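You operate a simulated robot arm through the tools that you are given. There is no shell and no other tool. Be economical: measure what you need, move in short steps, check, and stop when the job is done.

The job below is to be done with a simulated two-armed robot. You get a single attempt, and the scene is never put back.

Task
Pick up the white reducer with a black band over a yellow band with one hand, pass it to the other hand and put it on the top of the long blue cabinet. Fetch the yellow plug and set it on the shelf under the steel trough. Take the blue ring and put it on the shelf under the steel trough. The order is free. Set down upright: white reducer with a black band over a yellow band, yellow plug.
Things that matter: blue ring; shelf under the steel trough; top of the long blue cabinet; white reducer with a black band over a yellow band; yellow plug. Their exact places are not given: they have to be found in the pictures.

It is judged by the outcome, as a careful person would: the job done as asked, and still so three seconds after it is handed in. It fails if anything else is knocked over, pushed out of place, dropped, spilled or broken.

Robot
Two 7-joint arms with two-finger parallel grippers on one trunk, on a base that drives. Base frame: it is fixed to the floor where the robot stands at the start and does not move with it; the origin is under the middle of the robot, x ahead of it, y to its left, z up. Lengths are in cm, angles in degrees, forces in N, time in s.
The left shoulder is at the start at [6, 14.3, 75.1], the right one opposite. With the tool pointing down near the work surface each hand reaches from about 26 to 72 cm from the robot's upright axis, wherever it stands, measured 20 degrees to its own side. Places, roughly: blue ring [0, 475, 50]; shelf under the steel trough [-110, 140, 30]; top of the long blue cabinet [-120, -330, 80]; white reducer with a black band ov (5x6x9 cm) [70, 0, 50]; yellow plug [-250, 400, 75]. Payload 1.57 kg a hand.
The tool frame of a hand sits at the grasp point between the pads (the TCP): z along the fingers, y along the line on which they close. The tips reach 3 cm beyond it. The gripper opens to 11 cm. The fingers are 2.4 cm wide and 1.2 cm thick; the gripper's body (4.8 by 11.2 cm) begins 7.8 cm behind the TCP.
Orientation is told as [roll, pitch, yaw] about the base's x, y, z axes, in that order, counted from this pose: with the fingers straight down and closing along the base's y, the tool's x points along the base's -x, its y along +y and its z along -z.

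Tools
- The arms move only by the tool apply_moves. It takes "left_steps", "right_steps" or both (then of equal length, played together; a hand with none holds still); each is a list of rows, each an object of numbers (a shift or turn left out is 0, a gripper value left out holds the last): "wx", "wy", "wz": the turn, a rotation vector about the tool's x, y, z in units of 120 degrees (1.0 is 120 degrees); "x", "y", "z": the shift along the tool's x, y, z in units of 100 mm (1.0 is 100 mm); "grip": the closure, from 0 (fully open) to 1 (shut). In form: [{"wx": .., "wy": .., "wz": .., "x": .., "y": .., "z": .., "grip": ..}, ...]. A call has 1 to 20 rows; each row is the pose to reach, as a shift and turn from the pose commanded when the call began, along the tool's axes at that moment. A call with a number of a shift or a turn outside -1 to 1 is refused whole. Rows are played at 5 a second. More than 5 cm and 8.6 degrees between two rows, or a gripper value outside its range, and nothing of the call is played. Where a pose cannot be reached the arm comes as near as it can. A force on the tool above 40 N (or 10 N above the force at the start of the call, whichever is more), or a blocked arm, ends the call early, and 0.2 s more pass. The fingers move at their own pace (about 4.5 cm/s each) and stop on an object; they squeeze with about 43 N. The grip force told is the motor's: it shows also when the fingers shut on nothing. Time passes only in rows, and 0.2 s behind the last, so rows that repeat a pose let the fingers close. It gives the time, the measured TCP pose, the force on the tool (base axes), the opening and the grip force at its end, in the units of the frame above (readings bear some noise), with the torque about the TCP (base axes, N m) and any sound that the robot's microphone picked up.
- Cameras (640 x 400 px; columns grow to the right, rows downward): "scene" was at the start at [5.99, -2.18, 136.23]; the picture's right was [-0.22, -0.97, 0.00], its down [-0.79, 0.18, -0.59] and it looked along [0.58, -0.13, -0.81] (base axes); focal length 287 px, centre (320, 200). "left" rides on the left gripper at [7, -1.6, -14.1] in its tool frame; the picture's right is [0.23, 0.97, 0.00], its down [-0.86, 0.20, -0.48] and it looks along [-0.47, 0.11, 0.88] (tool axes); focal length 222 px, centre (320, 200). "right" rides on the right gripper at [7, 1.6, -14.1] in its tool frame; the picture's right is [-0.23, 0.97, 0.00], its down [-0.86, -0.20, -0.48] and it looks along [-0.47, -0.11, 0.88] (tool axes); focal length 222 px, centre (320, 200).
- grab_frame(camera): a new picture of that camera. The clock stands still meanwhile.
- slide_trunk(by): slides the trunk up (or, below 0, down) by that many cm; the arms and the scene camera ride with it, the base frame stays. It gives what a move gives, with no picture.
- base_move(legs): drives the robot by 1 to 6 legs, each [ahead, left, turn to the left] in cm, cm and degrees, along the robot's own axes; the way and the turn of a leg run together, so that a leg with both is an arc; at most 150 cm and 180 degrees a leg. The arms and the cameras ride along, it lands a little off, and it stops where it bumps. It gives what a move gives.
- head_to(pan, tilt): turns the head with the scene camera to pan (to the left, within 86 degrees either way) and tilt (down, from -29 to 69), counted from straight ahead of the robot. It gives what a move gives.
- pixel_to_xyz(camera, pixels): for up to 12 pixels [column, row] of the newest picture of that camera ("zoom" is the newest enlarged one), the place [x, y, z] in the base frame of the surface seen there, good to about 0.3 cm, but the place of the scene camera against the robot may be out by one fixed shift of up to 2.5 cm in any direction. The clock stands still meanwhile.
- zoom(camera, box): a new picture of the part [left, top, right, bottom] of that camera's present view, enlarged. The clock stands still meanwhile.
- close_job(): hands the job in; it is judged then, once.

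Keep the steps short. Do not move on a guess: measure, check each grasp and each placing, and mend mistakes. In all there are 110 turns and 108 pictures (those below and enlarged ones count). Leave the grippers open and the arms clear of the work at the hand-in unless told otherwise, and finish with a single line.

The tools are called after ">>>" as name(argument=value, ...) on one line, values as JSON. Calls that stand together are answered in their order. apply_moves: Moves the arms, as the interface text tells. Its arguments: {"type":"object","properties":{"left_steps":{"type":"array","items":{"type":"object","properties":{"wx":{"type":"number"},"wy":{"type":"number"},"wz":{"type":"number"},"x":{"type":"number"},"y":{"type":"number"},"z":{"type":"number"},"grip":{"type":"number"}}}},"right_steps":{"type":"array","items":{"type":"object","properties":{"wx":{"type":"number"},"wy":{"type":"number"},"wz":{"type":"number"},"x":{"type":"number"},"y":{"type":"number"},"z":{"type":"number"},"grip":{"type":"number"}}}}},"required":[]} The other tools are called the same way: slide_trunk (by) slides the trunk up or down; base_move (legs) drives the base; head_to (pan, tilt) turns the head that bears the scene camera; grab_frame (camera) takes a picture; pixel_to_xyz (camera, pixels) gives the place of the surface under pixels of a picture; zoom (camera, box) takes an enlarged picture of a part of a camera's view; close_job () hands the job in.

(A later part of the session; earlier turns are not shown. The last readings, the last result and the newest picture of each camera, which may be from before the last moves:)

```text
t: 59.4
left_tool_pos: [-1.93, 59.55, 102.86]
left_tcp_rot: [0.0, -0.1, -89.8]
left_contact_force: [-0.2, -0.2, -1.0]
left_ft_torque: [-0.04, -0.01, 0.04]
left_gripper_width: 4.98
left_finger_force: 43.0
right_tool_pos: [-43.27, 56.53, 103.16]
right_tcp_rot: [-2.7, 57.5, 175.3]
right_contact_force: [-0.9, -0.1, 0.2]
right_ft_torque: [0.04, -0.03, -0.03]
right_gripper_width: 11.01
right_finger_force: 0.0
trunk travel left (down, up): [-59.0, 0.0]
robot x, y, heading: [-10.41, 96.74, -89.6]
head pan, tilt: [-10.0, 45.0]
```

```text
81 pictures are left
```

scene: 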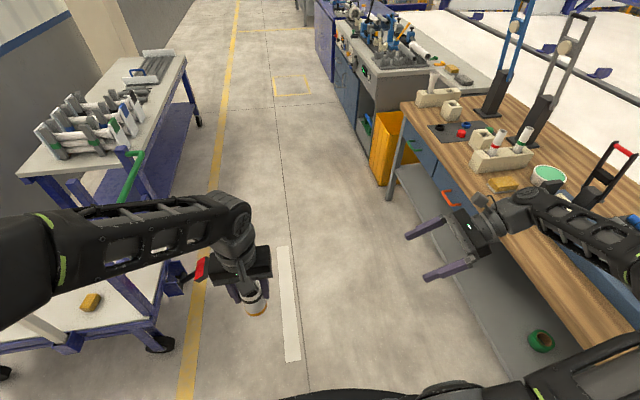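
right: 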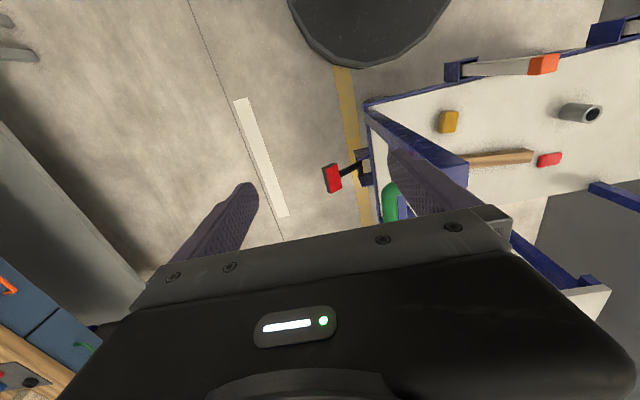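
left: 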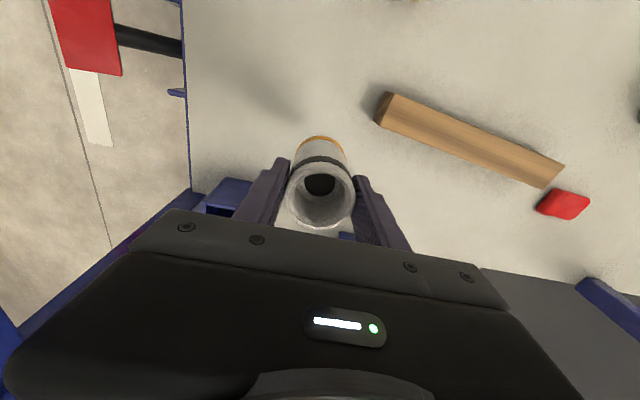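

The reducer is held in the left; the right hand was only slightly limited in reach. I'll move the left hand to centre-front and the right hand inward to a standoff.

>>> apply_moves(left_steps=[{"x": -0.2, "y": -0.2}, {"x": -0.45, "y": -0.4}, {"x": -0.45, "y": -0.6}], right_steps=[{"z": 0.3, "x": 0.1, "y": 0.2}, {"z": 0.6, "x": 0.3, "y": 0.4}, {"z": 0.9, "x": 0.5, "y": 0.54}])

>>> grab_frame(camera="scene")

```text
t: 60.2
left_tool_pos: [-7.93, 54.93, 103.02]
left_tcp_rot: [0.0, 0.1, -89.7]
left_contact_force: [0.9, -0.2, -0.4]
left_ft_torque: [0.03, -0.04, -0.01]
left_gripper_width: 4.94
left_finger_force: 43.1
right_tool_pos: [-33.36, 50.68, 102.02]
right_tcp_rot: [-2.6, 57.5, 175.3]
right_contact_force: [0.3, -0.7, 0.3]
right_ft_torque: [-0.02, 0.03, -0.03]
right_gripper_width: 10.96
right_finger_force: 0.1
trunk travel left (down, up): [-59.0, 0.0]
robot x, y, heading: [-10.06, 96.83, -89.9]
head pan, tilt: [-10.0, 45.0]
```

```text
80 pictures are left
```

scene: 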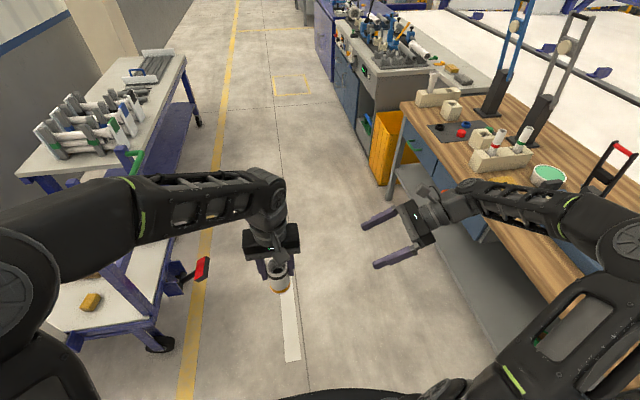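

Right hand reads (−33.4, 50.7, 102.0), pointing (0.84, −0.02, −0.54). Moving to a 12 cm standoff along its axis.

>>> apply_moves(right_steps=[{"x": 0.35, "y": -0.2}, {"x": 0.7, "y": -0.4}, {"x": 1.0, "y": -0.52, "z": 0.2}, {"x": 1.0, "y": -0.52, "z": 0.6}, {"x": 1.0, "y": -0.52, "z": 0.95}, {"x": 1.0, "y": -0.52, "z": 0.95}])

>>> grab_frame(camera="right")

>>> grab_frame(camera="scene")

```text
t: 61.6
left_tool_pos: [-7.88, 54.91, 102.97]
left_tcp_rot: [0.0, -0.1, -89.7]
left_contact_force: [-0.1, -0.4, -1.0]
left_ft_torque: [0.0, -0.03, -0.01]
left_gripper_width: 4.96
left_finger_force: 42.9
right_tool_pos: [-19.87, 55.22, 105.62]
right_tcp_rot: [-2.6, 57.5, 175.2]
right_contact_force: [-0.7, 1.1, 0.3]
right_ft_torque: [0.04, 0.01, -0.02]
right_gripper_width: 11.02
right_finger_force: 0.1
trunk travel left (down, up): [-59.0, 0.0]
robot x, y, heading: [-10.34, 96.76, -90.1]
head pan, tilt: [-10.0, 45.0]
```

```text
79 pictures are left
```

right: 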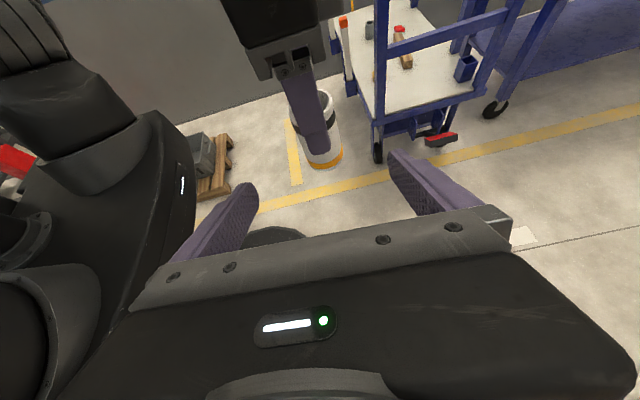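

```text
78 pictures are left
```

scene: 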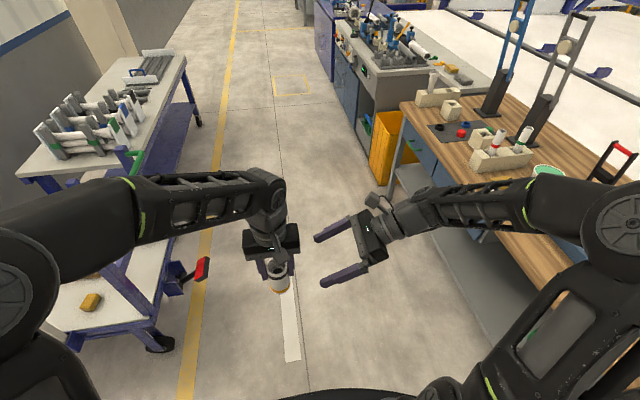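

At this 32° tilt the right gripper's camera mount would come close to the left gripper body, so I'll flatten the right hand to ~20° first.

>>> apply_moves(right_steps=[{"wy": 0.05}, {"wy": 0.104}, {"wy": 0.104}])

```text
t: 62.4
left_tool_pos: [-7.92, 55.0, 103.13]
left_tcp_rot: [0.0, 0.0, -89.7]
left_contact_force: [0.0, 0.4, -1.5]
left_ft_torque: [0.0, -0.03, 0.02]
left_gripper_width: 4.95
left_finger_force: 42.9
right_tool_pos: [-19.79, 55.35, 105.66]
right_tcp_rot: [-4.1, 70.0, 173.7]
right_contact_force: [-0.6, 0.0, 0.3]
right_ft_torque: [-0.02, 0.0, 0.01]
right_gripper_width: 11.03
right_finger_force: 0.1
trunk travel left (down, up): [-59.0, 0.0]
robot x, y, heading: [-10.46, 96.59, -89.9]
head pan, tilt: [-10.0, 45.0]
```

>>> apply_moves(right_steps=[{"x": -0.25}, {"x": -0.25, "z": 0.3}, {"x": -0.25, "z": 0.6}, {"x": -0.25, "z": 0.9}])

>>> grab_frame(camera="right")

>>> zoom(camera="scene", box=[200, 150, 440, 320])

```text
t: 63.4
left_tool_pos: [-7.91, 55.03, 103.01]
left_tcp_rot: [0.0, 0.0, -89.7]
left_contact_force: [-0.1, 0.1, -1.2]
left_ft_torque: [0.02, 0.01, -0.02]
left_gripper_width: 4.95
left_finger_force: 42.9
right_tool_pos: [-12.09, 55.01, 100.22]
right_tcp_rot: [-4.2, 69.9, 173.7]
right_contact_force: [0.5, -0.9, 0.0]
right_ft_torque: [0.0, 0.01, -0.03]
right_gripper_width: 11.0
right_finger_force: 0.0
trunk travel left (down, up): [-59.0, 0.0]
robot x, y, heading: [-9.92, 96.83, -89.7]
head pan, tilt: [-10.0, 45.0]
```

```text
77 pictures are left
```

right: 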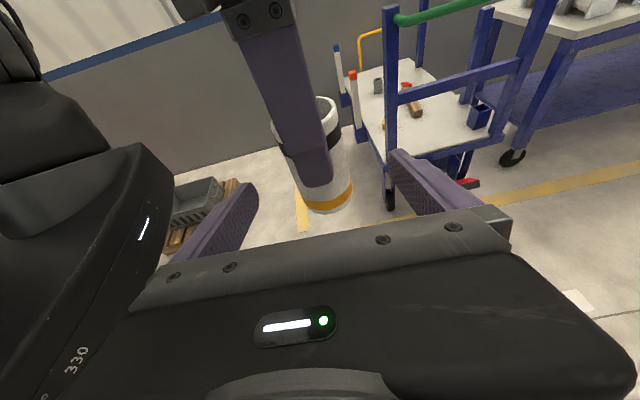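

```text
2.35 times, centred on (320, 235) of scene
```

zoom: 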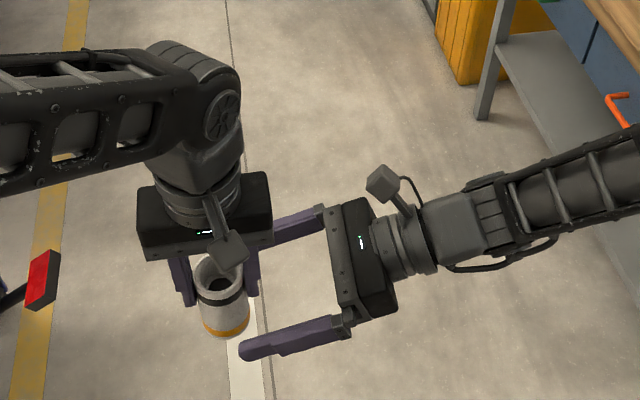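

Geometry is as planned. Advancing the last 4 cm and closing the right gripper.

>>> apply_moves(right_steps=[{"z": 0.2}, {"z": 0.4}, {"z": 0.4, "grip": 0}])

>>> grab_frame(camera="right")

>>> zoom(camera="scene", box=[200, 150, 440, 320])

```text
t: 64.2
left_tool_pos: [-8.01, 54.94, 103.06]
left_tcp_rot: [-0.1, 0.0, -89.7]
left_contact_force: [-0.7, 0.3, -0.8]
left_ft_torque: [-0.03, -0.01, -0.01]
left_gripper_width: 4.92
left_finger_force: 42.7
right_tool_pos: [-8.23, 55.01, 98.89]
right_tcp_rot: [-4.0, 70.0, 173.7]
right_contact_force: [-0.2, -0.6, -0.3]
right_ft_torque: [0.0, 0.01, -0.02]
right_gripper_width: 10.99
right_finger_force: 0.0
trunk travel left (down, up): [-59.0, 0.0]
robot x, y, heading: [-9.98, 96.37, -89.5]
head pan, tilt: [-10.0, 45.0]
```

```text
75 pictures are left
```

right: 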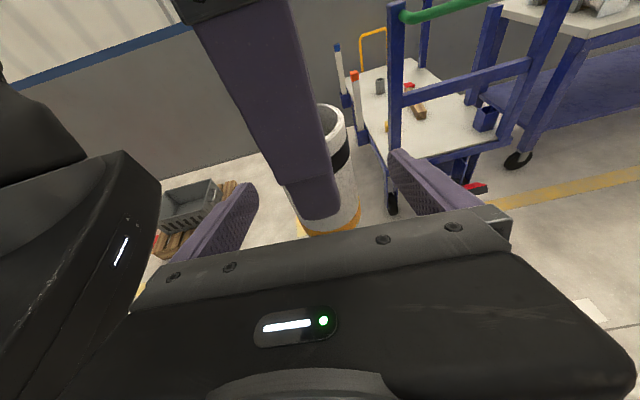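

```text
2.35 times, centred on (320, 235) of scene
```

zoom: 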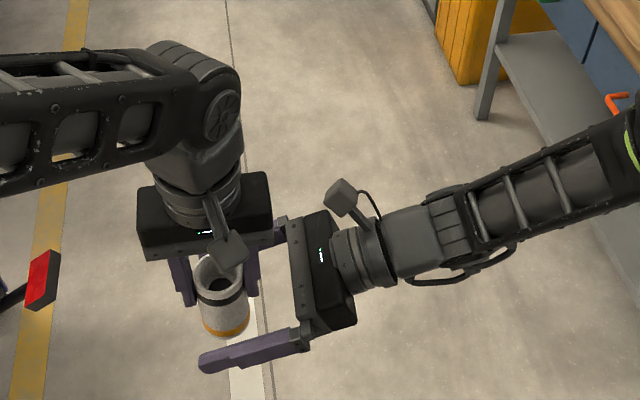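

>>> apply_moves(right_steps=[{"grip": 1}, {"grip": 1}, {"grip": 1}, {"grip": 1}, {"grip": 1}, {"grip": 1}, {"grip": 1}])

>>> apply_moves(left_steps=[{"grip": 0.48}, {"grip": 0.42}, {"grip": 0.38}, {"grip": 0.38}, {"grip": 0.38}])

>>> grab_frame(camera="right")

```text
t: 65.8
left_tool_pos: [-7.87, 55.0, 103.06]
left_tcp_rot: [0.0, 0.1, -89.8]
left_contact_force: [-1.7, 10.4, 2.2]
left_ft_torque: [0.88, 0.28, -0.26]
left_gripper_width: 4.93
left_finger_force: 43.1
right_tool_pos: [-8.27, 54.93, 98.75]
right_tcp_rot: [-3.8, 69.9, 173.9]
right_contact_force: [1.5, -10.5, -4.0]
right_ft_torque: [-0.45, -0.21, 0.2]
right_gripper_width: 4.92
right_finger_force: 43.3
trunk travel left (down, up): [-59.0, 0.0]
robot x, y, heading: [-10.21, 96.44, -89.8]
head pan, tilt: [-10.0, 45.0]
```

```text
t: 67.0
left_tool_pos: [-7.94, 54.99, 103.0]
left_tcp_rot: [0.1, 0.0, -89.7]
left_contact_force: [0.4, 0.5, 0.5]
left_ft_torque: [-0.01, -0.03, -0.01]
left_gripper_width: 6.83
left_finger_force: 0.2
right_tool_pos: [-8.24, 55.09, 98.89]
right_tcp_rot: [-4.0, 70.0, 173.6]
right_contact_force: [0.3, -0.1, 0.1]
right_ft_torque: [-0.01, -0.02, 0.02]
right_gripper_width: 4.9
right_finger_force: 43.0
trunk travel left (down, up): [-59.0, 0.0]
robot x, y, heading: [-10.37, 96.46, -89.9]
head pan, tilt: [-10.0, 45.0]
```

```text
73 pictures are left
```

right: 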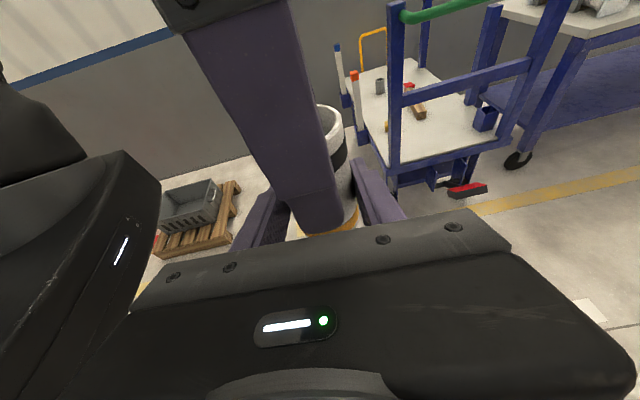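

The right hand now holds it and the left is free. Lifting the left hand straight up and away.

>>> apply_moves(left_steps=[{"z": -0.3}, {"z": -0.6}, {"z": -0.9}, {"z": -1.0, "y": 0.3}, {"z": -1.0, "y": 0.7}, {"z": -1.0, "y": 1.0}])

>>> apply_moves(left_steps=[{"y": 0.4, "x": 0.3, "grip": 0}, {"y": 0.8, "x": 0.6}, {"y": 1.0, "x": 0.9}])

>>> grab_frame(camera="scene")

```text
t: 68.4
left_tool_pos: [2.11, 54.89, 112.83]
left_tcp_rot: [0.0, 0.0, -89.7]
left_contact_force: [0.7, -0.9, 0.4]
left_ft_torque: [0.01, 0.01, 0.01]
left_gripper_width: 6.77
left_finger_force: 0.0
right_tool_pos: [-8.31, 54.94, 98.88]
right_tcp_rot: [-4.1, 69.9, 173.7]
right_contact_force: [0.0, -0.5, 0.9]
right_ft_torque: [0.0, 0.01, 0.02]
right_gripper_width: 4.91
right_finger_force: 42.9
trunk travel left (down, up): [-59.0, 0.0]
robot x, y, heading: [-10.14, 96.27, -89.7]
head pan, tilt: [-10.0, 45.0]
```

```text
t: 69.2
left_tool_pos: [12.04, 64.22, 113.1]
left_tcp_rot: [-0.1, -0.1, -89.8]
left_contact_force: [-0.2, 0.4, 0.0]
left_ft_torque: [-0.01, 0.02, 0.04]
left_gripper_width: 10.97
left_finger_force: 0.1
right_tool_pos: [-8.4, 55.13, 98.97]
right_tcp_rot: [-3.9, 69.8, 174.0]
right_contact_force: [0.3, 1.2, 0.1]
right_ft_torque: [-0.03, 0.03, -0.02]
right_gripper_width: 4.89
right_finger_force: 43.0
trunk travel left (down, up): [-59.0, 0.0]
robot x, y, heading: [-9.84, 96.73, -89.8]
head pan, tilt: [-10.0, 45.0]
```

```text
72 pictures are left
```

scene: 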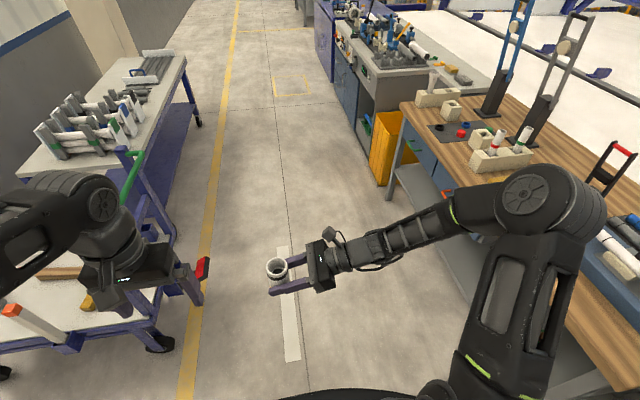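

Handover done. Driving down the corridor towards the blue cabinet.

>>> base_move(legs=[[0, -18, 0], [150, 0, 0], [150, 0, 0], [90, 0, 0]])

>>> head_to(pan=-65, tilt=35)

>>> grab_frame(camera="scene")

```text
t: 88.9
left_tool_pos: [5.58, -320.59, 113.11]
left_tcp_rot: [0.0, 0.0, -87.6]
left_contact_force: [-0.4, 0.0, -0.3]
left_ft_torque: [-0.02, 0.02, -0.02]
left_gripper_width: 11.02
left_finger_force: 0.0
right_tool_pos: [-14.45, -330.38, 98.87]
right_tcp_rot: [-4.2, 70.0, 175.8]
right_contact_force: [0.3, 0.2, 0.5]
right_ft_torque: [0.02, -0.01, 0.01]
right_gripper_width: 4.89
right_finger_force: 42.9
trunk travel left (down, up): [-59.0, 0.0]
robot x, y, heading: [-17.96, -288.89, -87.8]
head pan, tilt: [-10.0, 45.0]
```

```text
t: 90.1
left_tool_pos: [5.38, -320.48, 113.12]
left_tcp_rot: [0.0, 0.0, -87.6]
left_contact_force: [0.5, -0.2, 0.2]
left_ft_torque: [0.03, 0.01, 0.01]
left_gripper_width: 10.99
left_finger_force: 0.1
right_tool_pos: [-14.56, -330.41, 98.92]
right_tcp_rot: [-4.0, 69.9, 175.8]
right_contact_force: [-0.1, 0.4, 0.1]
right_ft_torque: [-0.02, 0.03, -0.01]
right_gripper_width: 4.9
right_finger_force: 43.4
trunk travel left (down, up): [-59.0, 0.0]
robot x, y, heading: [-17.91, -288.78, -87.4]
head pan, tilt: [-65.0, 35.0]
```

```text
71 pictures are left
```

scene: 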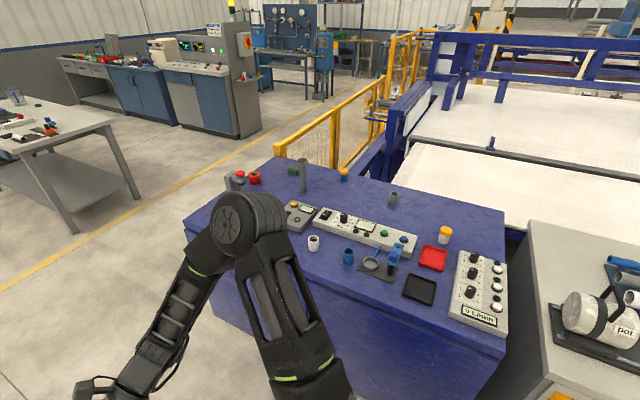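

>>> zoom(camera="scene", box=[170, 140, 520, 380])

>>> pixel_to_xyz(camera="scene", pixels=[[187, 228], [495, 350], [400, 320], [340, 290], [320, 275], [313, 243], [347, 256], [405, 288], [270, 165], [500, 210], [350, 280], [208, 208]])

```text
1.67 times, centred on (345, 260) of scene
```

zoom: 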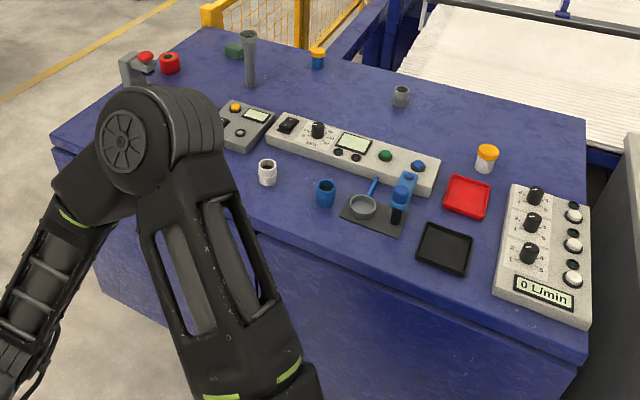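

```text
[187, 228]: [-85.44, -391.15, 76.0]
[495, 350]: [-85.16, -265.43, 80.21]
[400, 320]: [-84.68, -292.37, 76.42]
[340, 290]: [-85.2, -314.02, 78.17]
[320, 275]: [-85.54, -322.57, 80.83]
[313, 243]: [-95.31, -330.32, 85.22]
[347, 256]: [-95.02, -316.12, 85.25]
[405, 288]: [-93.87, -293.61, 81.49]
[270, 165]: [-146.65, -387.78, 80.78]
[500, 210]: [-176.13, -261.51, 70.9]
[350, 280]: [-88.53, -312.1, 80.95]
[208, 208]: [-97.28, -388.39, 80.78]
```

The cabinet top is at z≈80.8 with front edge x≈−85. The left part (y −345…−385) looks free. I'll drive in front of it, face it and look.

>>> base_move(legs=[[58, 0, 0], [0, 0, -91]])

>>> head_to(pan=0, tilt=40)

>>> grab_frame(camera="scene")

```text
t: 97.3
left_tool_pos: [-47.28, -370.63, 113.13]
left_tcp_rot: [0.0, 0.0, -178.4]
left_contact_force: [-0.9, -0.5, -0.1]
left_ft_torque: [-0.02, -0.03, 0.02]
left_gripper_width: 10.98
left_finger_force: 0.1
right_tool_pos: [-56.8, -350.65, 98.92]
right_tcp_rot: [-4.1, 70.0, 85.0]
right_contact_force: [-0.3, -1.1, 0.2]
right_ft_torque: [-0.02, 0.0, 0.02]
right_gripper_width: 4.85
right_finger_force: 43.4
trunk travel left (down, up): [-59.0, 0.0]
robot x, y, heading: [-15.24, -347.66, -178.3]
head pan, tilt: [-65.0, 35.0]
```

```text
t: 98.7
left_tool_pos: [-47.22, -370.58, 113.17]
left_tcp_rot: [0.0, 0.0, -178.5]
left_contact_force: [0.1, 0.0, -0.5]
left_ft_torque: [-0.03, -0.01, -0.02]
left_gripper_width: 11.04
left_finger_force: 0.2
right_tool_pos: [-56.76, -350.68, 98.97]
right_tcp_rot: [-4.0, 69.9, 85.0]
right_contact_force: [0.2, -0.4, 0.1]
right_ft_torque: [0.03, -0.02, -0.01]
right_gripper_width: 4.87
right_finger_force: 43.1
trunk travel left (down, up): [-59.0, 0.0]
robot x, y, heading: [-15.55, -347.88, -178.6]
head pan, tilt: [0.0, 40.0]
```

```text
69 pictures are left
```

scene: 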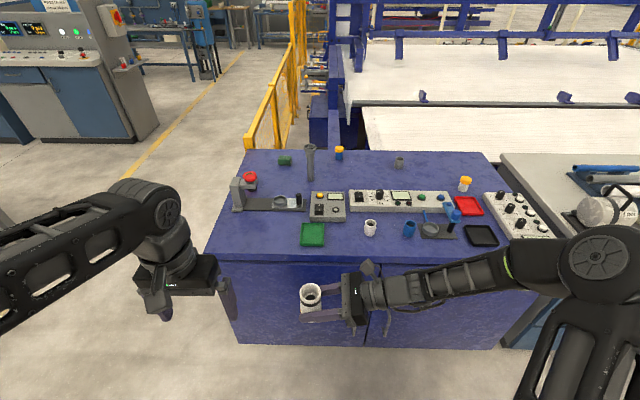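

>>> pixel_to_xyz(camera="scene", pixels=[[300, 243], [300, 224], [326, 225], [325, 245], [364, 235], [370, 222], [235, 230], [240, 250], [270, 208], [235, 208], [340, 240], [340, 222]])

>>> zoom(camera="scene", box=[200, 140, 440, 300])

```text
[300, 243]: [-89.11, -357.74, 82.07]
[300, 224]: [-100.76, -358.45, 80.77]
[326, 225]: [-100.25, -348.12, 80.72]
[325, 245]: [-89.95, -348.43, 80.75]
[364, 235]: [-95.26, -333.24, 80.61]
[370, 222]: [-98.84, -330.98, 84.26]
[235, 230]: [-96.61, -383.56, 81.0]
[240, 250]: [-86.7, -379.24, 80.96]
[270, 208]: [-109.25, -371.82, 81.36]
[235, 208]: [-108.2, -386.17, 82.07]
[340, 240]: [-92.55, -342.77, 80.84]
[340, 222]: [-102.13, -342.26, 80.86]
```

```text
2.50 times, centred on (320, 220) of scene
```

zoom: 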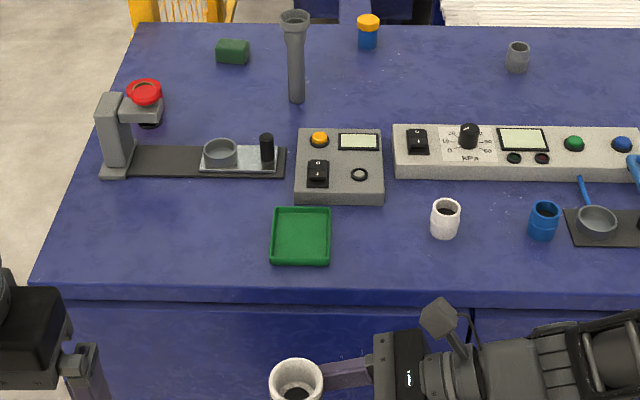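

The free area at the left front (x −88…−103, y −362…−384) is good; target ≈ (−95, −372). First I'll bring the hand out forward-right and swing it to point forward, keeping the reducer upright.

>>> apply_moves(right_steps=[{"y": 0.3, "z": -0.3}, {"y": 0.6, "z": -0.6}, {"y": 0.9, "z": -0.9}, {"y": 0.9, "z": -1.0}])

>>> apply_moves(right_steps=[{"wx": -0.059, "wy": 0.0015, "wz": 0.0214}, {"wx": -0.1175, "wy": 0.003, "wz": 0.0427}, {"wx": -0.176, "wy": 0.0045, "wz": 0.0641}, {"wx": -0.235, "wy": 0.006, "wz": 0.0855}, {"wx": -0.294, "wy": 0.0075, "wz": 0.1068}, {"wx": -0.3525, "wy": 0.009, "wz": 0.1282}, {"wx": -0.411, "wy": 0.0105, "wz": 0.1496}, {"wx": -0.47, "wy": 0.012, "wz": 0.171}, {"wx": -0.529, "wy": 0.0135, "wz": 0.1923}, {"wx": -0.5875, "wy": 0.015, "wz": 0.2137}, {"wx": -0.5875, "wy": 0.015, "wz": 0.2137}])

>>> grab_frame(camera="scene")

```text
t: 99.7
left_tool_pos: [-47.19, -370.75, 113.12]
left_tcp_rot: [0.0, 0.0, -178.5]
left_contact_force: [0.4, -0.2, 0.3]
left_ft_torque: [0.0, -0.03, 0.0]
left_gripper_width: 10.99
left_finger_force: 0.0
right_tool_pos: [-65.71, -341.09, 102.25]
right_tcp_rot: [-4.1, 69.9, 85.1]
right_contact_force: [-0.7, -0.2, -1.7]
right_ft_torque: [0.0, -0.01, 0.0]
right_gripper_width: 4.83
right_finger_force: 43.4
trunk travel left (down, up): [-59.0, 0.0]
robot x, y, heading: [-15.28, -347.6, -178.4]
head pan, tilt: [0.0, 40.0]
```

```text
t: 102.1
left_tool_pos: [-47.3, -370.71, 113.13]
left_tcp_rot: [-0.1, 0.0, -178.3]
left_contact_force: [0.3, 0.3, 0.6]
left_ft_torque: [0.01, 0.0, 0.0]
left_gripper_width: 11.02
left_finger_force: 0.0
right_tool_pos: [-67.15, -341.26, 101.67]
right_tcp_rot: [-4.7, 69.6, 22.1]
right_contact_force: [-0.2, 0.6, -0.2]
right_ft_torque: [-0.02, 0.01, -0.01]
right_gripper_width: 4.87
right_finger_force: 42.8
right hand out of reach, approached as far as the arm can: row 8, 9, 10, 11
trunk travel left (down, up): [-59.0, 0.0]
robot x, y, heading: [-15.45, -347.46, -178.3]
head pan, tilt: [0.0, 40.0]
```

```text
67 pictures are left
```

scene: 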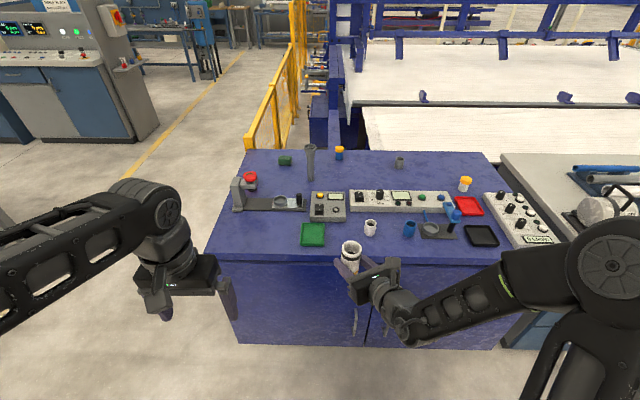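

The hand now points forward-left at ~20° down. Driving the base so the reducer is above the free spot.

>>> base_move(legs=[[0, 31, 0], [27, 0, 0]])

>>> grab_frame(camera="scene")

>>> grab_frame(camera="right")

```text
t: 105.7
left_tool_pos: [-74.19, -402.02, 113.15]
left_tcp_rot: [0.0, 0.1, -178.4]
left_contact_force: [0.0, 0.2, -0.8]
left_ft_torque: [0.01, 0.0, 0.01]
left_gripper_width: 11.03
left_finger_force: 0.0
right_tool_pos: [-93.89, -372.71, 101.62]
right_tcp_rot: [-4.7, 69.5, 22.0]
right_contact_force: [-0.5, -0.1, -1.7]
right_ft_torque: [-0.03, 0.0, 0.0]
right_gripper_width: 4.87
right_finger_force: 43.0
trunk travel left (down, up): [-59.0, 0.0]
robot x, y, heading: [-42.04, -379.35, -178.4]
head pan, tilt: [0.0, 40.0]
```

```text
66 pictures are left
```

scene: 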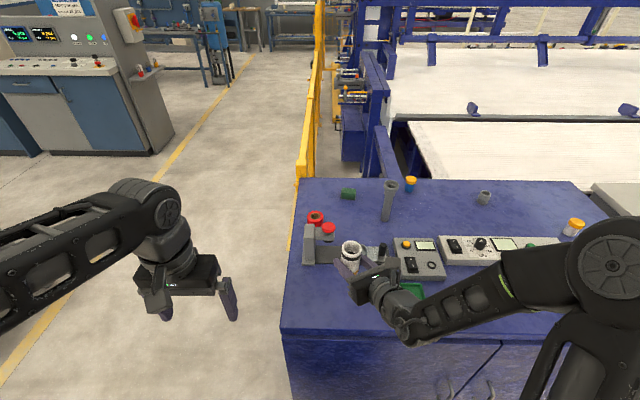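

```text
65 pictures are left
```

right: 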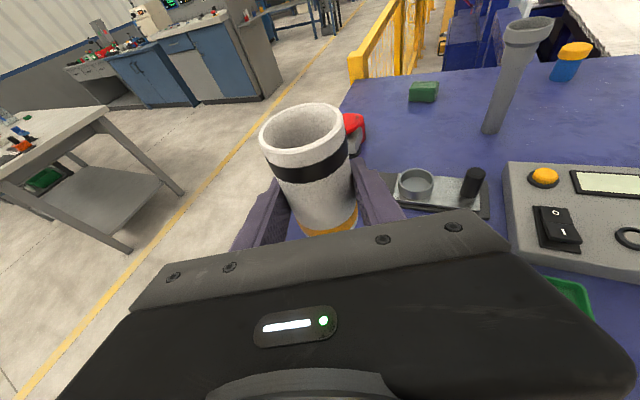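

>>> pixel_to_xyz(camera="right", pixels=[[440, 212], [400, 205], [395, 170], [545, 285], [362, 120], [330, 190], [480, 150], [300, 130]])

>>> slide_trunk(by=-12)

>>> grab_frame(camera="scene")

>>> grab_frame(camera="right")

```text
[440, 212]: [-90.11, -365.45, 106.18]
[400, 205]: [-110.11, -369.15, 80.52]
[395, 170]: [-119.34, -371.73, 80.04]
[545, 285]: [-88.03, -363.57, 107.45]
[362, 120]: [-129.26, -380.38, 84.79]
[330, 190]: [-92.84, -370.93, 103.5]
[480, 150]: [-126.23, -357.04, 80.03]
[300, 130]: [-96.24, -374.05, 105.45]
```

```text
t: 107.2
left_tool_pos: [-74.04, -401.99, 101.07]
left_tcp_rot: [0.0, 0.0, -178.5]
left_contact_force: [-0.4, -0.1, -0.2]
left_ft_torque: [-0.01, 0.0, 0.04]
left_gripper_width: 10.99
left_finger_force: 0.1
right_tool_pos: [-93.86, -372.58, 89.63]
right_tcp_rot: [-4.6, 69.5, 22.0]
right_contact_force: [0.0, -0.7, -0.2]
right_ft_torque: [0.01, 0.01, 0.02]
right_gripper_width: 4.87
right_finger_force: 42.9
trunk travel left (down, up): [-47.0, 12.0]
robot x, y, heading: [-42.0, -379.47, -178.6]
head pan, tilt: [0.0, 40.0]
```

```text
64 pictures are left
```

scene: 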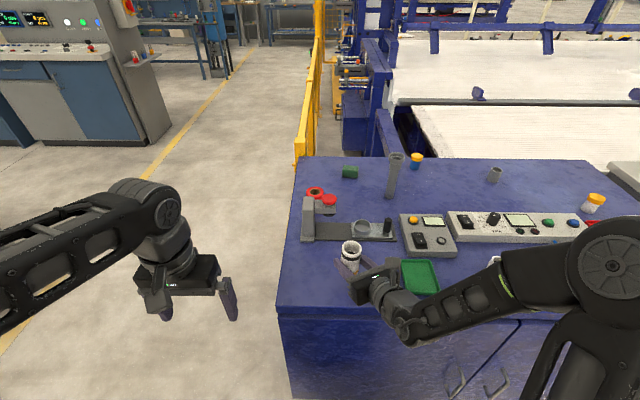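

```text
63 pictures are left
```

right: 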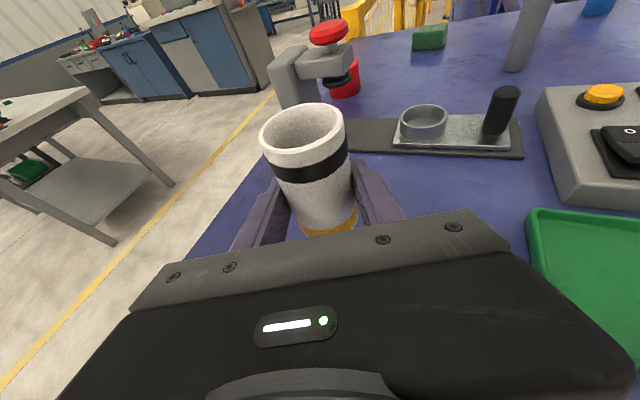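

The surface reads ≈80.0 by the hand camera, so touchdown is expected at TCP z≈83.6. Lowering 5.6 cm first.

>>> apply_moves(right_steps=[{"x": -0.19, "y": 0.006, "z": 0.07}, {"x": -0.37, "y": 0.011, "z": 0.14}, {"x": -0.525, "y": 0.016, "z": 0.195}, {"x": -0.525, "y": 0.016, "z": 0.195}])

>>> grab_frame(camera="scene")

>>> zoom(camera="scene", box=[290, 200, 450, 320])

```text
t: 108.2
left_tool_pos: [-74.03, -402.06, 101.15]
left_tcp_rot: [0.0, 0.1, -178.6]
left_contact_force: [0.0, 0.1, -0.2]
left_ft_torque: [-0.04, 0.0, -0.04]
left_gripper_width: 11.0
left_finger_force: 0.0
right_tool_pos: [-93.74, -372.62, 84.08]
right_tcp_rot: [-4.7, 69.7, 21.9]
right_contact_force: [-0.4, -0.2, -0.3]
right_ft_torque: [0.01, -0.02, -0.01]
right_gripper_width: 4.88
right_finger_force: 42.6
trunk travel left (down, up): [-47.0, 12.0]
robot x, y, heading: [-42.02, -379.64, -178.5]
head pan, tilt: [0.0, 40.0]
```

```text
62 pictures are left
```

scene: 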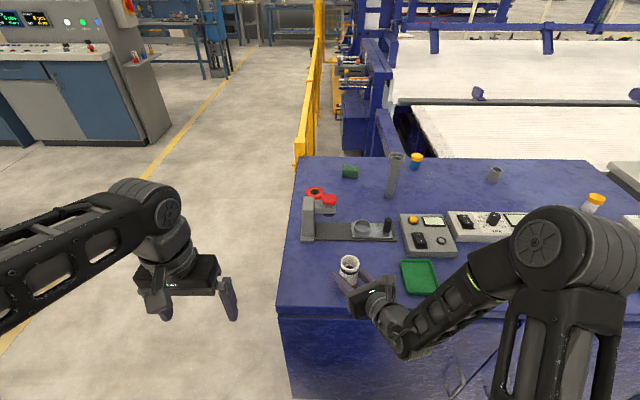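

```text
3.33 times, centred on (370, 260) of scene
```

zoom: 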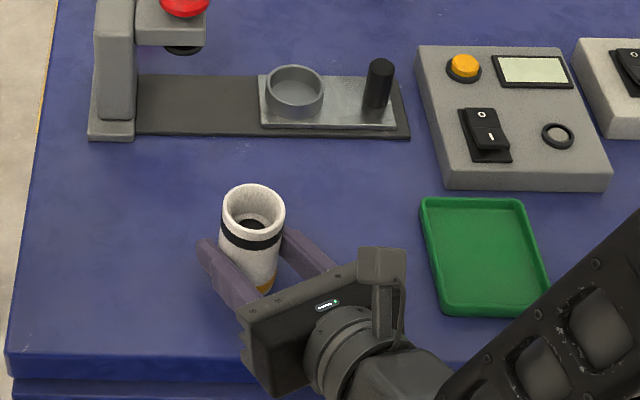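

>>> apply_moves(right_steps=[{"x": -0.02, "z": 0.007}, {"x": -0.04, "y": 0.001, "z": 0.014}, {"x": -0.04, "y": 0.001, "z": 0.014}])

>>> apply_moves(right_steps=[{"x": -0.015, "z": 0.006}, {"x": -0.03, "y": 0.001, "z": 0.011}, {"x": -0.03, "y": 0.001, "z": 0.011}])

```text
t: 109.0
left_tool_pos: [-73.95, -402.19, 101.17]
left_tcp_rot: [-0.1, 0.0, -178.5]
left_contact_force: [0.2, 0.0, 0.4]
left_ft_torque: [-0.02, -0.06, 0.02]
left_gripper_width: 11.04
left_finger_force: 0.0
right_tool_pos: [-93.77, -372.67, 83.89]
right_tcp_rot: [-4.5, 69.8, 22.3]
right_contact_force: [0.0, -1.5, 10.9]
right_ft_torque: [0.15, 0.13, -0.01]
right_gripper_width: 4.88
right_finger_force: 43.2
trunk travel left (down, up): [-47.0, 12.0]
robot x, y, heading: [-41.92, -379.48, -178.5]
head pan, tilt: [0.0, 40.0]
```

```text
t: 109.8
left_tool_pos: [-73.9, -402.19, 101.15]
left_tcp_rot: [-0.1, -0.1, -178.5]
left_contact_force: [-0.2, -0.2, 0.7]
left_ft_torque: [0.0, 0.02, 0.02]
left_gripper_width: 11.02
left_finger_force: 0.0
right_tool_pos: [-93.94, -372.73, 83.66]
right_tcp_rot: [-4.4, 70.1, 22.3]
right_contact_force: [2.1, -1.1, 30.9]
right_ft_torque: [0.37, 0.3, -0.07]
right_gripper_width: 4.87
right_finger_force: 43.0
trunk travel left (down, up): [-47.0, 12.0]
robot x, y, heading: [-41.87, -379.13, -178.4]
head pan, tilt: [0.0, 40.0]
```

Contact is made (31 N up). I'll relax slightly and open gently.

>>> apply_moves(right_steps=[{"x": 0.025, "z": -0.009}, {"x": 0.025, "z": -0.009, "grip": 0.5}, {"x": 0.025, "z": -0.009, "grip": 0.4}, {"x": 0.025, "z": -0.009, "grip": 0.3}, {"x": 0.025, "z": -0.009, "grip": 0.3}, {"x": 0.025, "z": -0.009, "grip": 0.3}])

>>> grab_frame(camera="right")

```text
t: 111.2
left_tool_pos: [-74.02, -402.28, 101.11]
left_tcp_rot: [0.0, 0.0, -178.5]
left_contact_force: [0.7, -0.4, 0.4]
left_ft_torque: [-0.03, 0.02, -0.01]
left_gripper_width: 11.0
left_finger_force: 0.1
right_tool_pos: [-93.96, -372.58, 83.56]
right_tcp_rot: [-4.7, 69.6, 22.0]
right_contact_force: [0.3, 0.9, 0.1]
right_ft_torque: [-0.03, -0.03, 0.0]
right_gripper_width: 7.72
right_finger_force: 0.0
trunk travel left (down, up): [-47.0, 12.0]
robot x, y, heading: [-42.11, -379.54, -178.3]
head pan, tilt: [0.0, 40.0]
```

```text
60 pictures are left
```

right: 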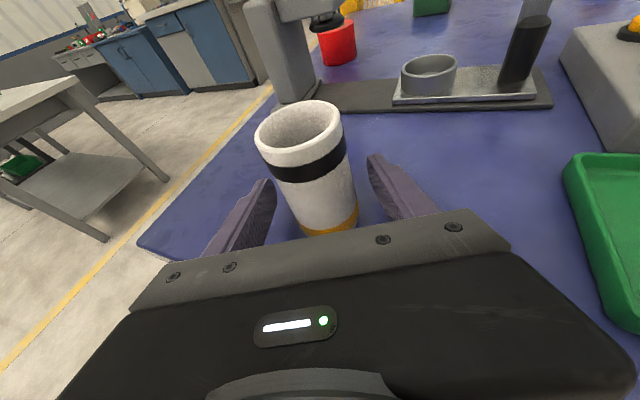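

Released and standing. Backing the hand straight off along its axis.

>>> apply_moves(right_steps=[{"z": -0.3, "grip": 0.2}, {"z": -0.6}, {"z": -0.9}, {"z": -1.0}])

>>> slide_trunk(by=12)

>>> grab_frame(camera="scene")

>>> zoom(camera="scene", box=[280, 180, 480, 320])

```text
t: 112.2
left_tool_pos: [-74.04, -402.21, 101.14]
left_tcp_rot: [0.0, 0.0, -178.5]
left_contact_force: [1.0, -0.7, -0.3]
left_ft_torque: [0.01, 0.0, 0.0]
left_gripper_width: 10.99
left_finger_force: 0.1
right_tool_pos: [-92.5, -367.81, 84.51]
right_tcp_rot: [-4.6, 69.7, 21.9]
right_contact_force: [0.3, 0.1, 0.7]
right_ft_torque: [0.0, 0.01, -0.03]
right_gripper_width: 8.8
right_finger_force: 0.0
right hand out of reach, approached as far as the arm can: row 1, 2, 3, 4
trunk travel left (down, up): [-47.0, 12.0]
robot x, y, heading: [-42.28, -379.31, -178.5]
head pan, tilt: [0.0, 40.0]
```

```text
t: 113.7
left_tool_pos: [-74.06, -402.07, 113.14]
left_tcp_rot: [0.0, 0.1, -178.5]
left_contact_force: [-0.5, 0.3, 0.0]
left_ft_torque: [0.01, -0.01, -0.02]
left_gripper_width: 11.02
left_finger_force: 0.0
right_tool_pos: [-92.55, -367.74, 96.34]
right_tcp_rot: [-4.6, 69.7, 21.9]
right_contact_force: [0.0, -0.1, 0.9]
right_ft_torque: [0.01, -0.03, 0.0]
right_gripper_width: 8.78
right_finger_force: 0.1
trunk travel left (down, up): [-59.0, 0.0]
robot x, y, heading: [-41.52, -379.21, -178.4]
head pan, tilt: [0.0, 40.0]
```

```text
59 pictures are left
```

scene: 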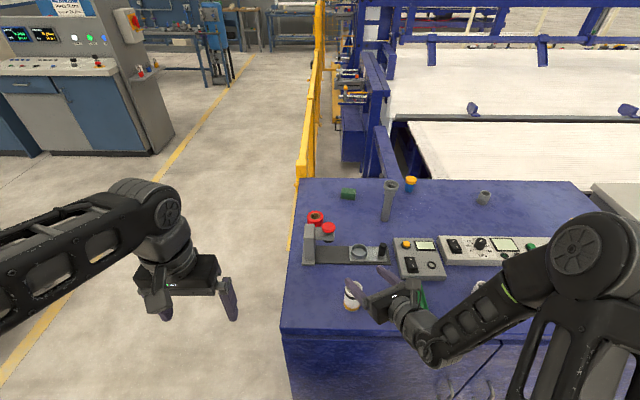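

```text
2.86 times, centred on (380, 250) of scene
```

zoom: 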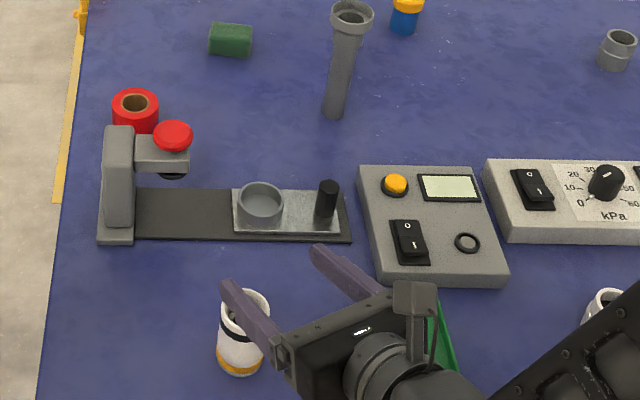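

The hand had limited reach backing off, but it's now raised clear. I'll back the base away and check the reducer.

>>> base_move(legs=[[-30, 0, 0]])

>>> grab_frame(camera="scene")

>>> zoom(camera="scene", box=[280, 130, 480, 270])

```text
t: 115.7
left_tool_pos: [-43.92, -401.29, 113.03]
left_tcp_rot: [0.0, 0.0, -178.7]
left_contact_force: [0.2, -0.6, 0.1]
left_ft_torque: [0.0, 0.04, 0.02]
left_gripper_width: 11.0
left_finger_force: 0.0
right_tool_pos: [-62.43, -367.01, 96.51]
right_tcp_rot: [-4.6, 69.6, 22.0]
right_contact_force: [0.2, 0.0, -0.3]
right_ft_torque: [-0.01, -0.01, 0.0]
right_gripper_width: 8.81
right_finger_force: 0.0
trunk travel left (down, up): [-59.0, 0.0]
robot x, y, heading: [-11.75, -378.57, -178.6]
head pan, tilt: [0.0, 40.0]
```

```text
57 pictures are left
```

scene: 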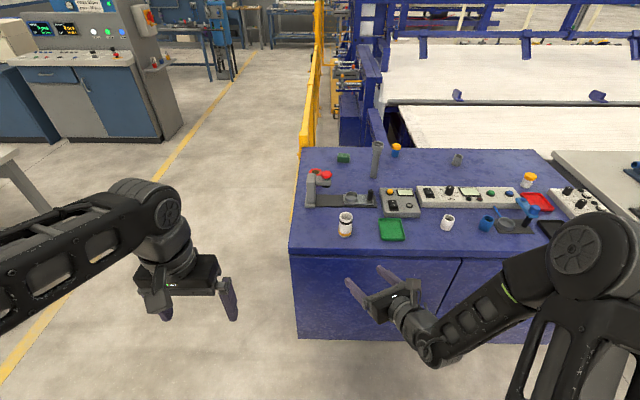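

```text
2.86 times, centred on (380, 200) of scene
```

zoom: 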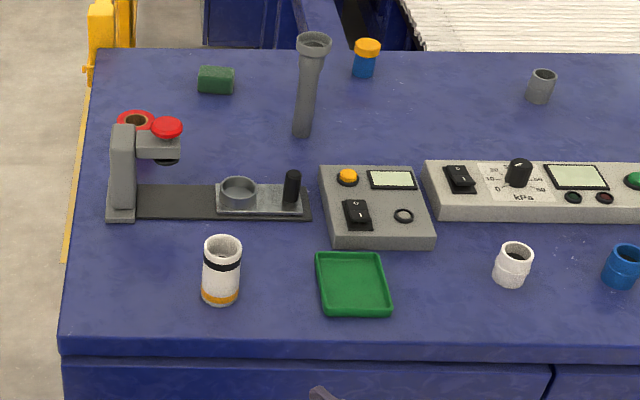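

The reducer stands upright on the cabinet and nothing else moved. Next: turn and drive north, stopping near the steel trough to look.

>>> base_move(legs=[[0, 0, -91.4], [0, 15, 0], [150, 0, 0], [150, 0, 0], [150, 0, 0]])

>>> head_to(pan=55, tilt=35)

>>> grab_frame(camera="scene")

```text
t: 142.1
left_tool_pos: [-59.13, 104.25, 113.11]
left_tcp_rot: [0.0, 0.0, 92.4]
left_contact_force: [-0.3, 0.6, -0.6]
left_ft_torque: [0.0, 0.01, -0.02]
left_gripper_width: 11.02
left_finger_force: 0.0
right_tool_pos: [-25.13, 123.35, 96.46]
right_tcp_rot: [-4.7, 69.6, -67.2]
right_contact_force: [-0.8, 0.1, 0.1]
right_ft_torque: [-0.03, 0.01, 0.0]
right_gripper_width: 8.81
right_finger_force: 0.0
trunk travel left (down, up): [-59.0, 0.0]
robot x, y, heading: [-36.07, 72.8, 92.5]
head pan, tilt: [0.0, 40.0]
```

```text
t: 143.4
left_tool_pos: [-59.12, 104.17, 113.17]
left_tcp_rot: [-0.1, -0.1, 92.6]
left_contact_force: [-0.2, -0.4, -0.8]
left_ft_torque: [0.01, -0.03, -0.03]
left_gripper_width: 11.01
left_finger_force: 0.1
right_tool_pos: [-25.11, 123.1, 96.52]
right_tcp_rot: [-4.7, 69.6, -67.0]
right_contact_force: [-0.1, -0.4, 0.3]
right_ft_torque: [0.03, 0.01, -0.01]
right_gripper_width: 8.81
right_finger_force: 0.1
trunk travel left (down, up): [-59.0, 0.0]
robot x, y, heading: [-35.83, 72.25, 92.6]
head pan, tilt: [55.0, 35.0]
```

```text
55 pictures are left
```

scene: 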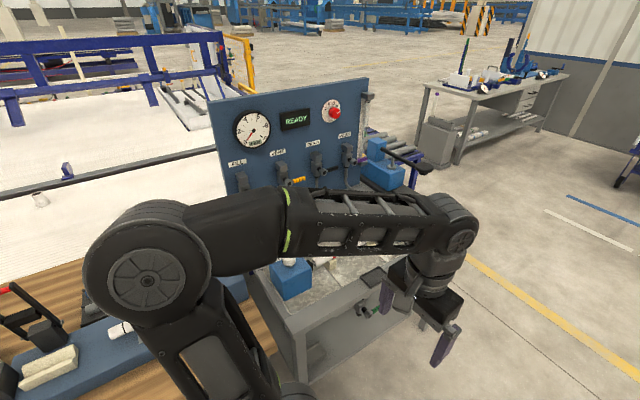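

That's a test bench with a steel trough; my arm blocks the view. I'll shift away to x≈−5 and alongside, then face it.

>>> base_move(legs=[[0, -35, 0], [72, 0, 0], [0, 0, 88]])

>>> head_to(pan=0, tilt=45)

>>> grab_frame(camera="scene")

```text
t: 152.9
left_tool_pos: [-37.07, 123.54, 113.21]
left_tcp_rot: [0.0, 0.1, -179.0]
left_contact_force: [-0.8, 0.6, 0.3]
left_ft_torque: [0.0, 0.01, 0.02]
left_gripper_width: 11.0
left_finger_force: 0.1
right_tool_pos: [-55.28, 158.14, 96.43]
right_tcp_rot: [-4.7, 69.6, 21.5]
right_contact_force: [-0.4, -0.2, -0.7]
right_ft_torque: [-0.04, 0.03, -0.04]
right_gripper_width: 8.79
right_finger_force: 0.0
trunk travel left (down, up): [-59.0, 0.0]
robot x, y, heading: [-5.06, 146.27, -178.9]
head pan, tilt: [55.0, 35.0]
```

```text
t: 154.1
left_tool_pos: [-37.13, 123.61, 113.23]
left_tcp_rot: [0.0, 0.0, -178.9]
left_contact_force: [0.0, -0.7, 0.5]
left_ft_torque: [-0.03, -0.02, -0.02]
left_gripper_width: 10.99
left_finger_force: 0.0
right_tool_pos: [-55.34, 158.06, 96.48]
right_tcp_rot: [-4.7, 69.7, 21.5]
right_contact_force: [-0.5, 0.7, 0.8]
right_ft_torque: [-0.01, -0.01, 0.0]
right_gripper_width: 8.8
right_finger_force: 0.0
trunk travel left (down, up): [-59.0, 0.0]
robot x, y, heading: [-5.23, 146.09, -178.9]
head pan, tilt: [0.0, 45.0]
```

```text
54 pictures are left
```

scene: 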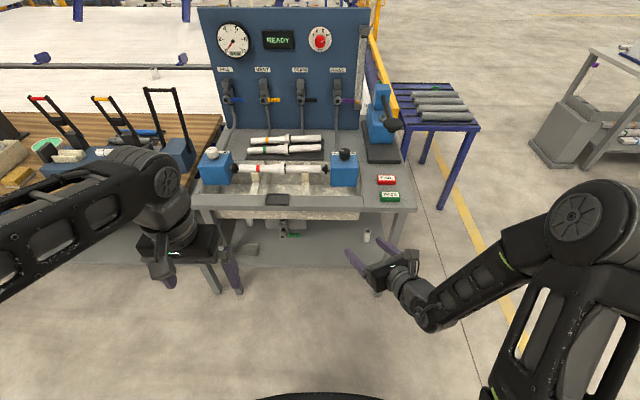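

>>> zoom(camera="scene", box=[180, 130, 440, 300])

>>> pixel_to_xyz(camera="zoom", pixels=[[330, 310], [200, 325], [420, 320], [500, 325], [340, 200], [80, 200], [540, 205], [330, 225], [350, 270], [290, 265], [460, 270], [455, 310]])

```text
2.35 times, centred on (310, 215) of scene
```

zoom: 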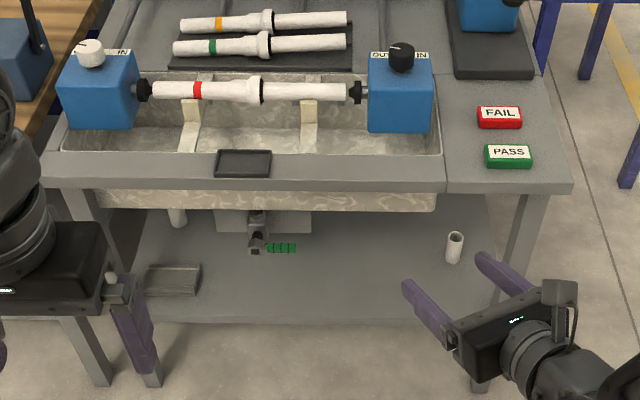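

```text
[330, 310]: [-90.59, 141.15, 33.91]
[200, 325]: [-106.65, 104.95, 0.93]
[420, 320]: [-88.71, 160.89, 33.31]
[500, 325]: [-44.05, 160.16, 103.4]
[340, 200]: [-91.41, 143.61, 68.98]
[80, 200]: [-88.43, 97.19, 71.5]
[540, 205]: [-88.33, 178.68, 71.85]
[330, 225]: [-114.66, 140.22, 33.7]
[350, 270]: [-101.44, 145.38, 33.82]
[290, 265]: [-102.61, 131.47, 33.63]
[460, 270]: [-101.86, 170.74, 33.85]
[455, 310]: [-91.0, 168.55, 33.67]
```

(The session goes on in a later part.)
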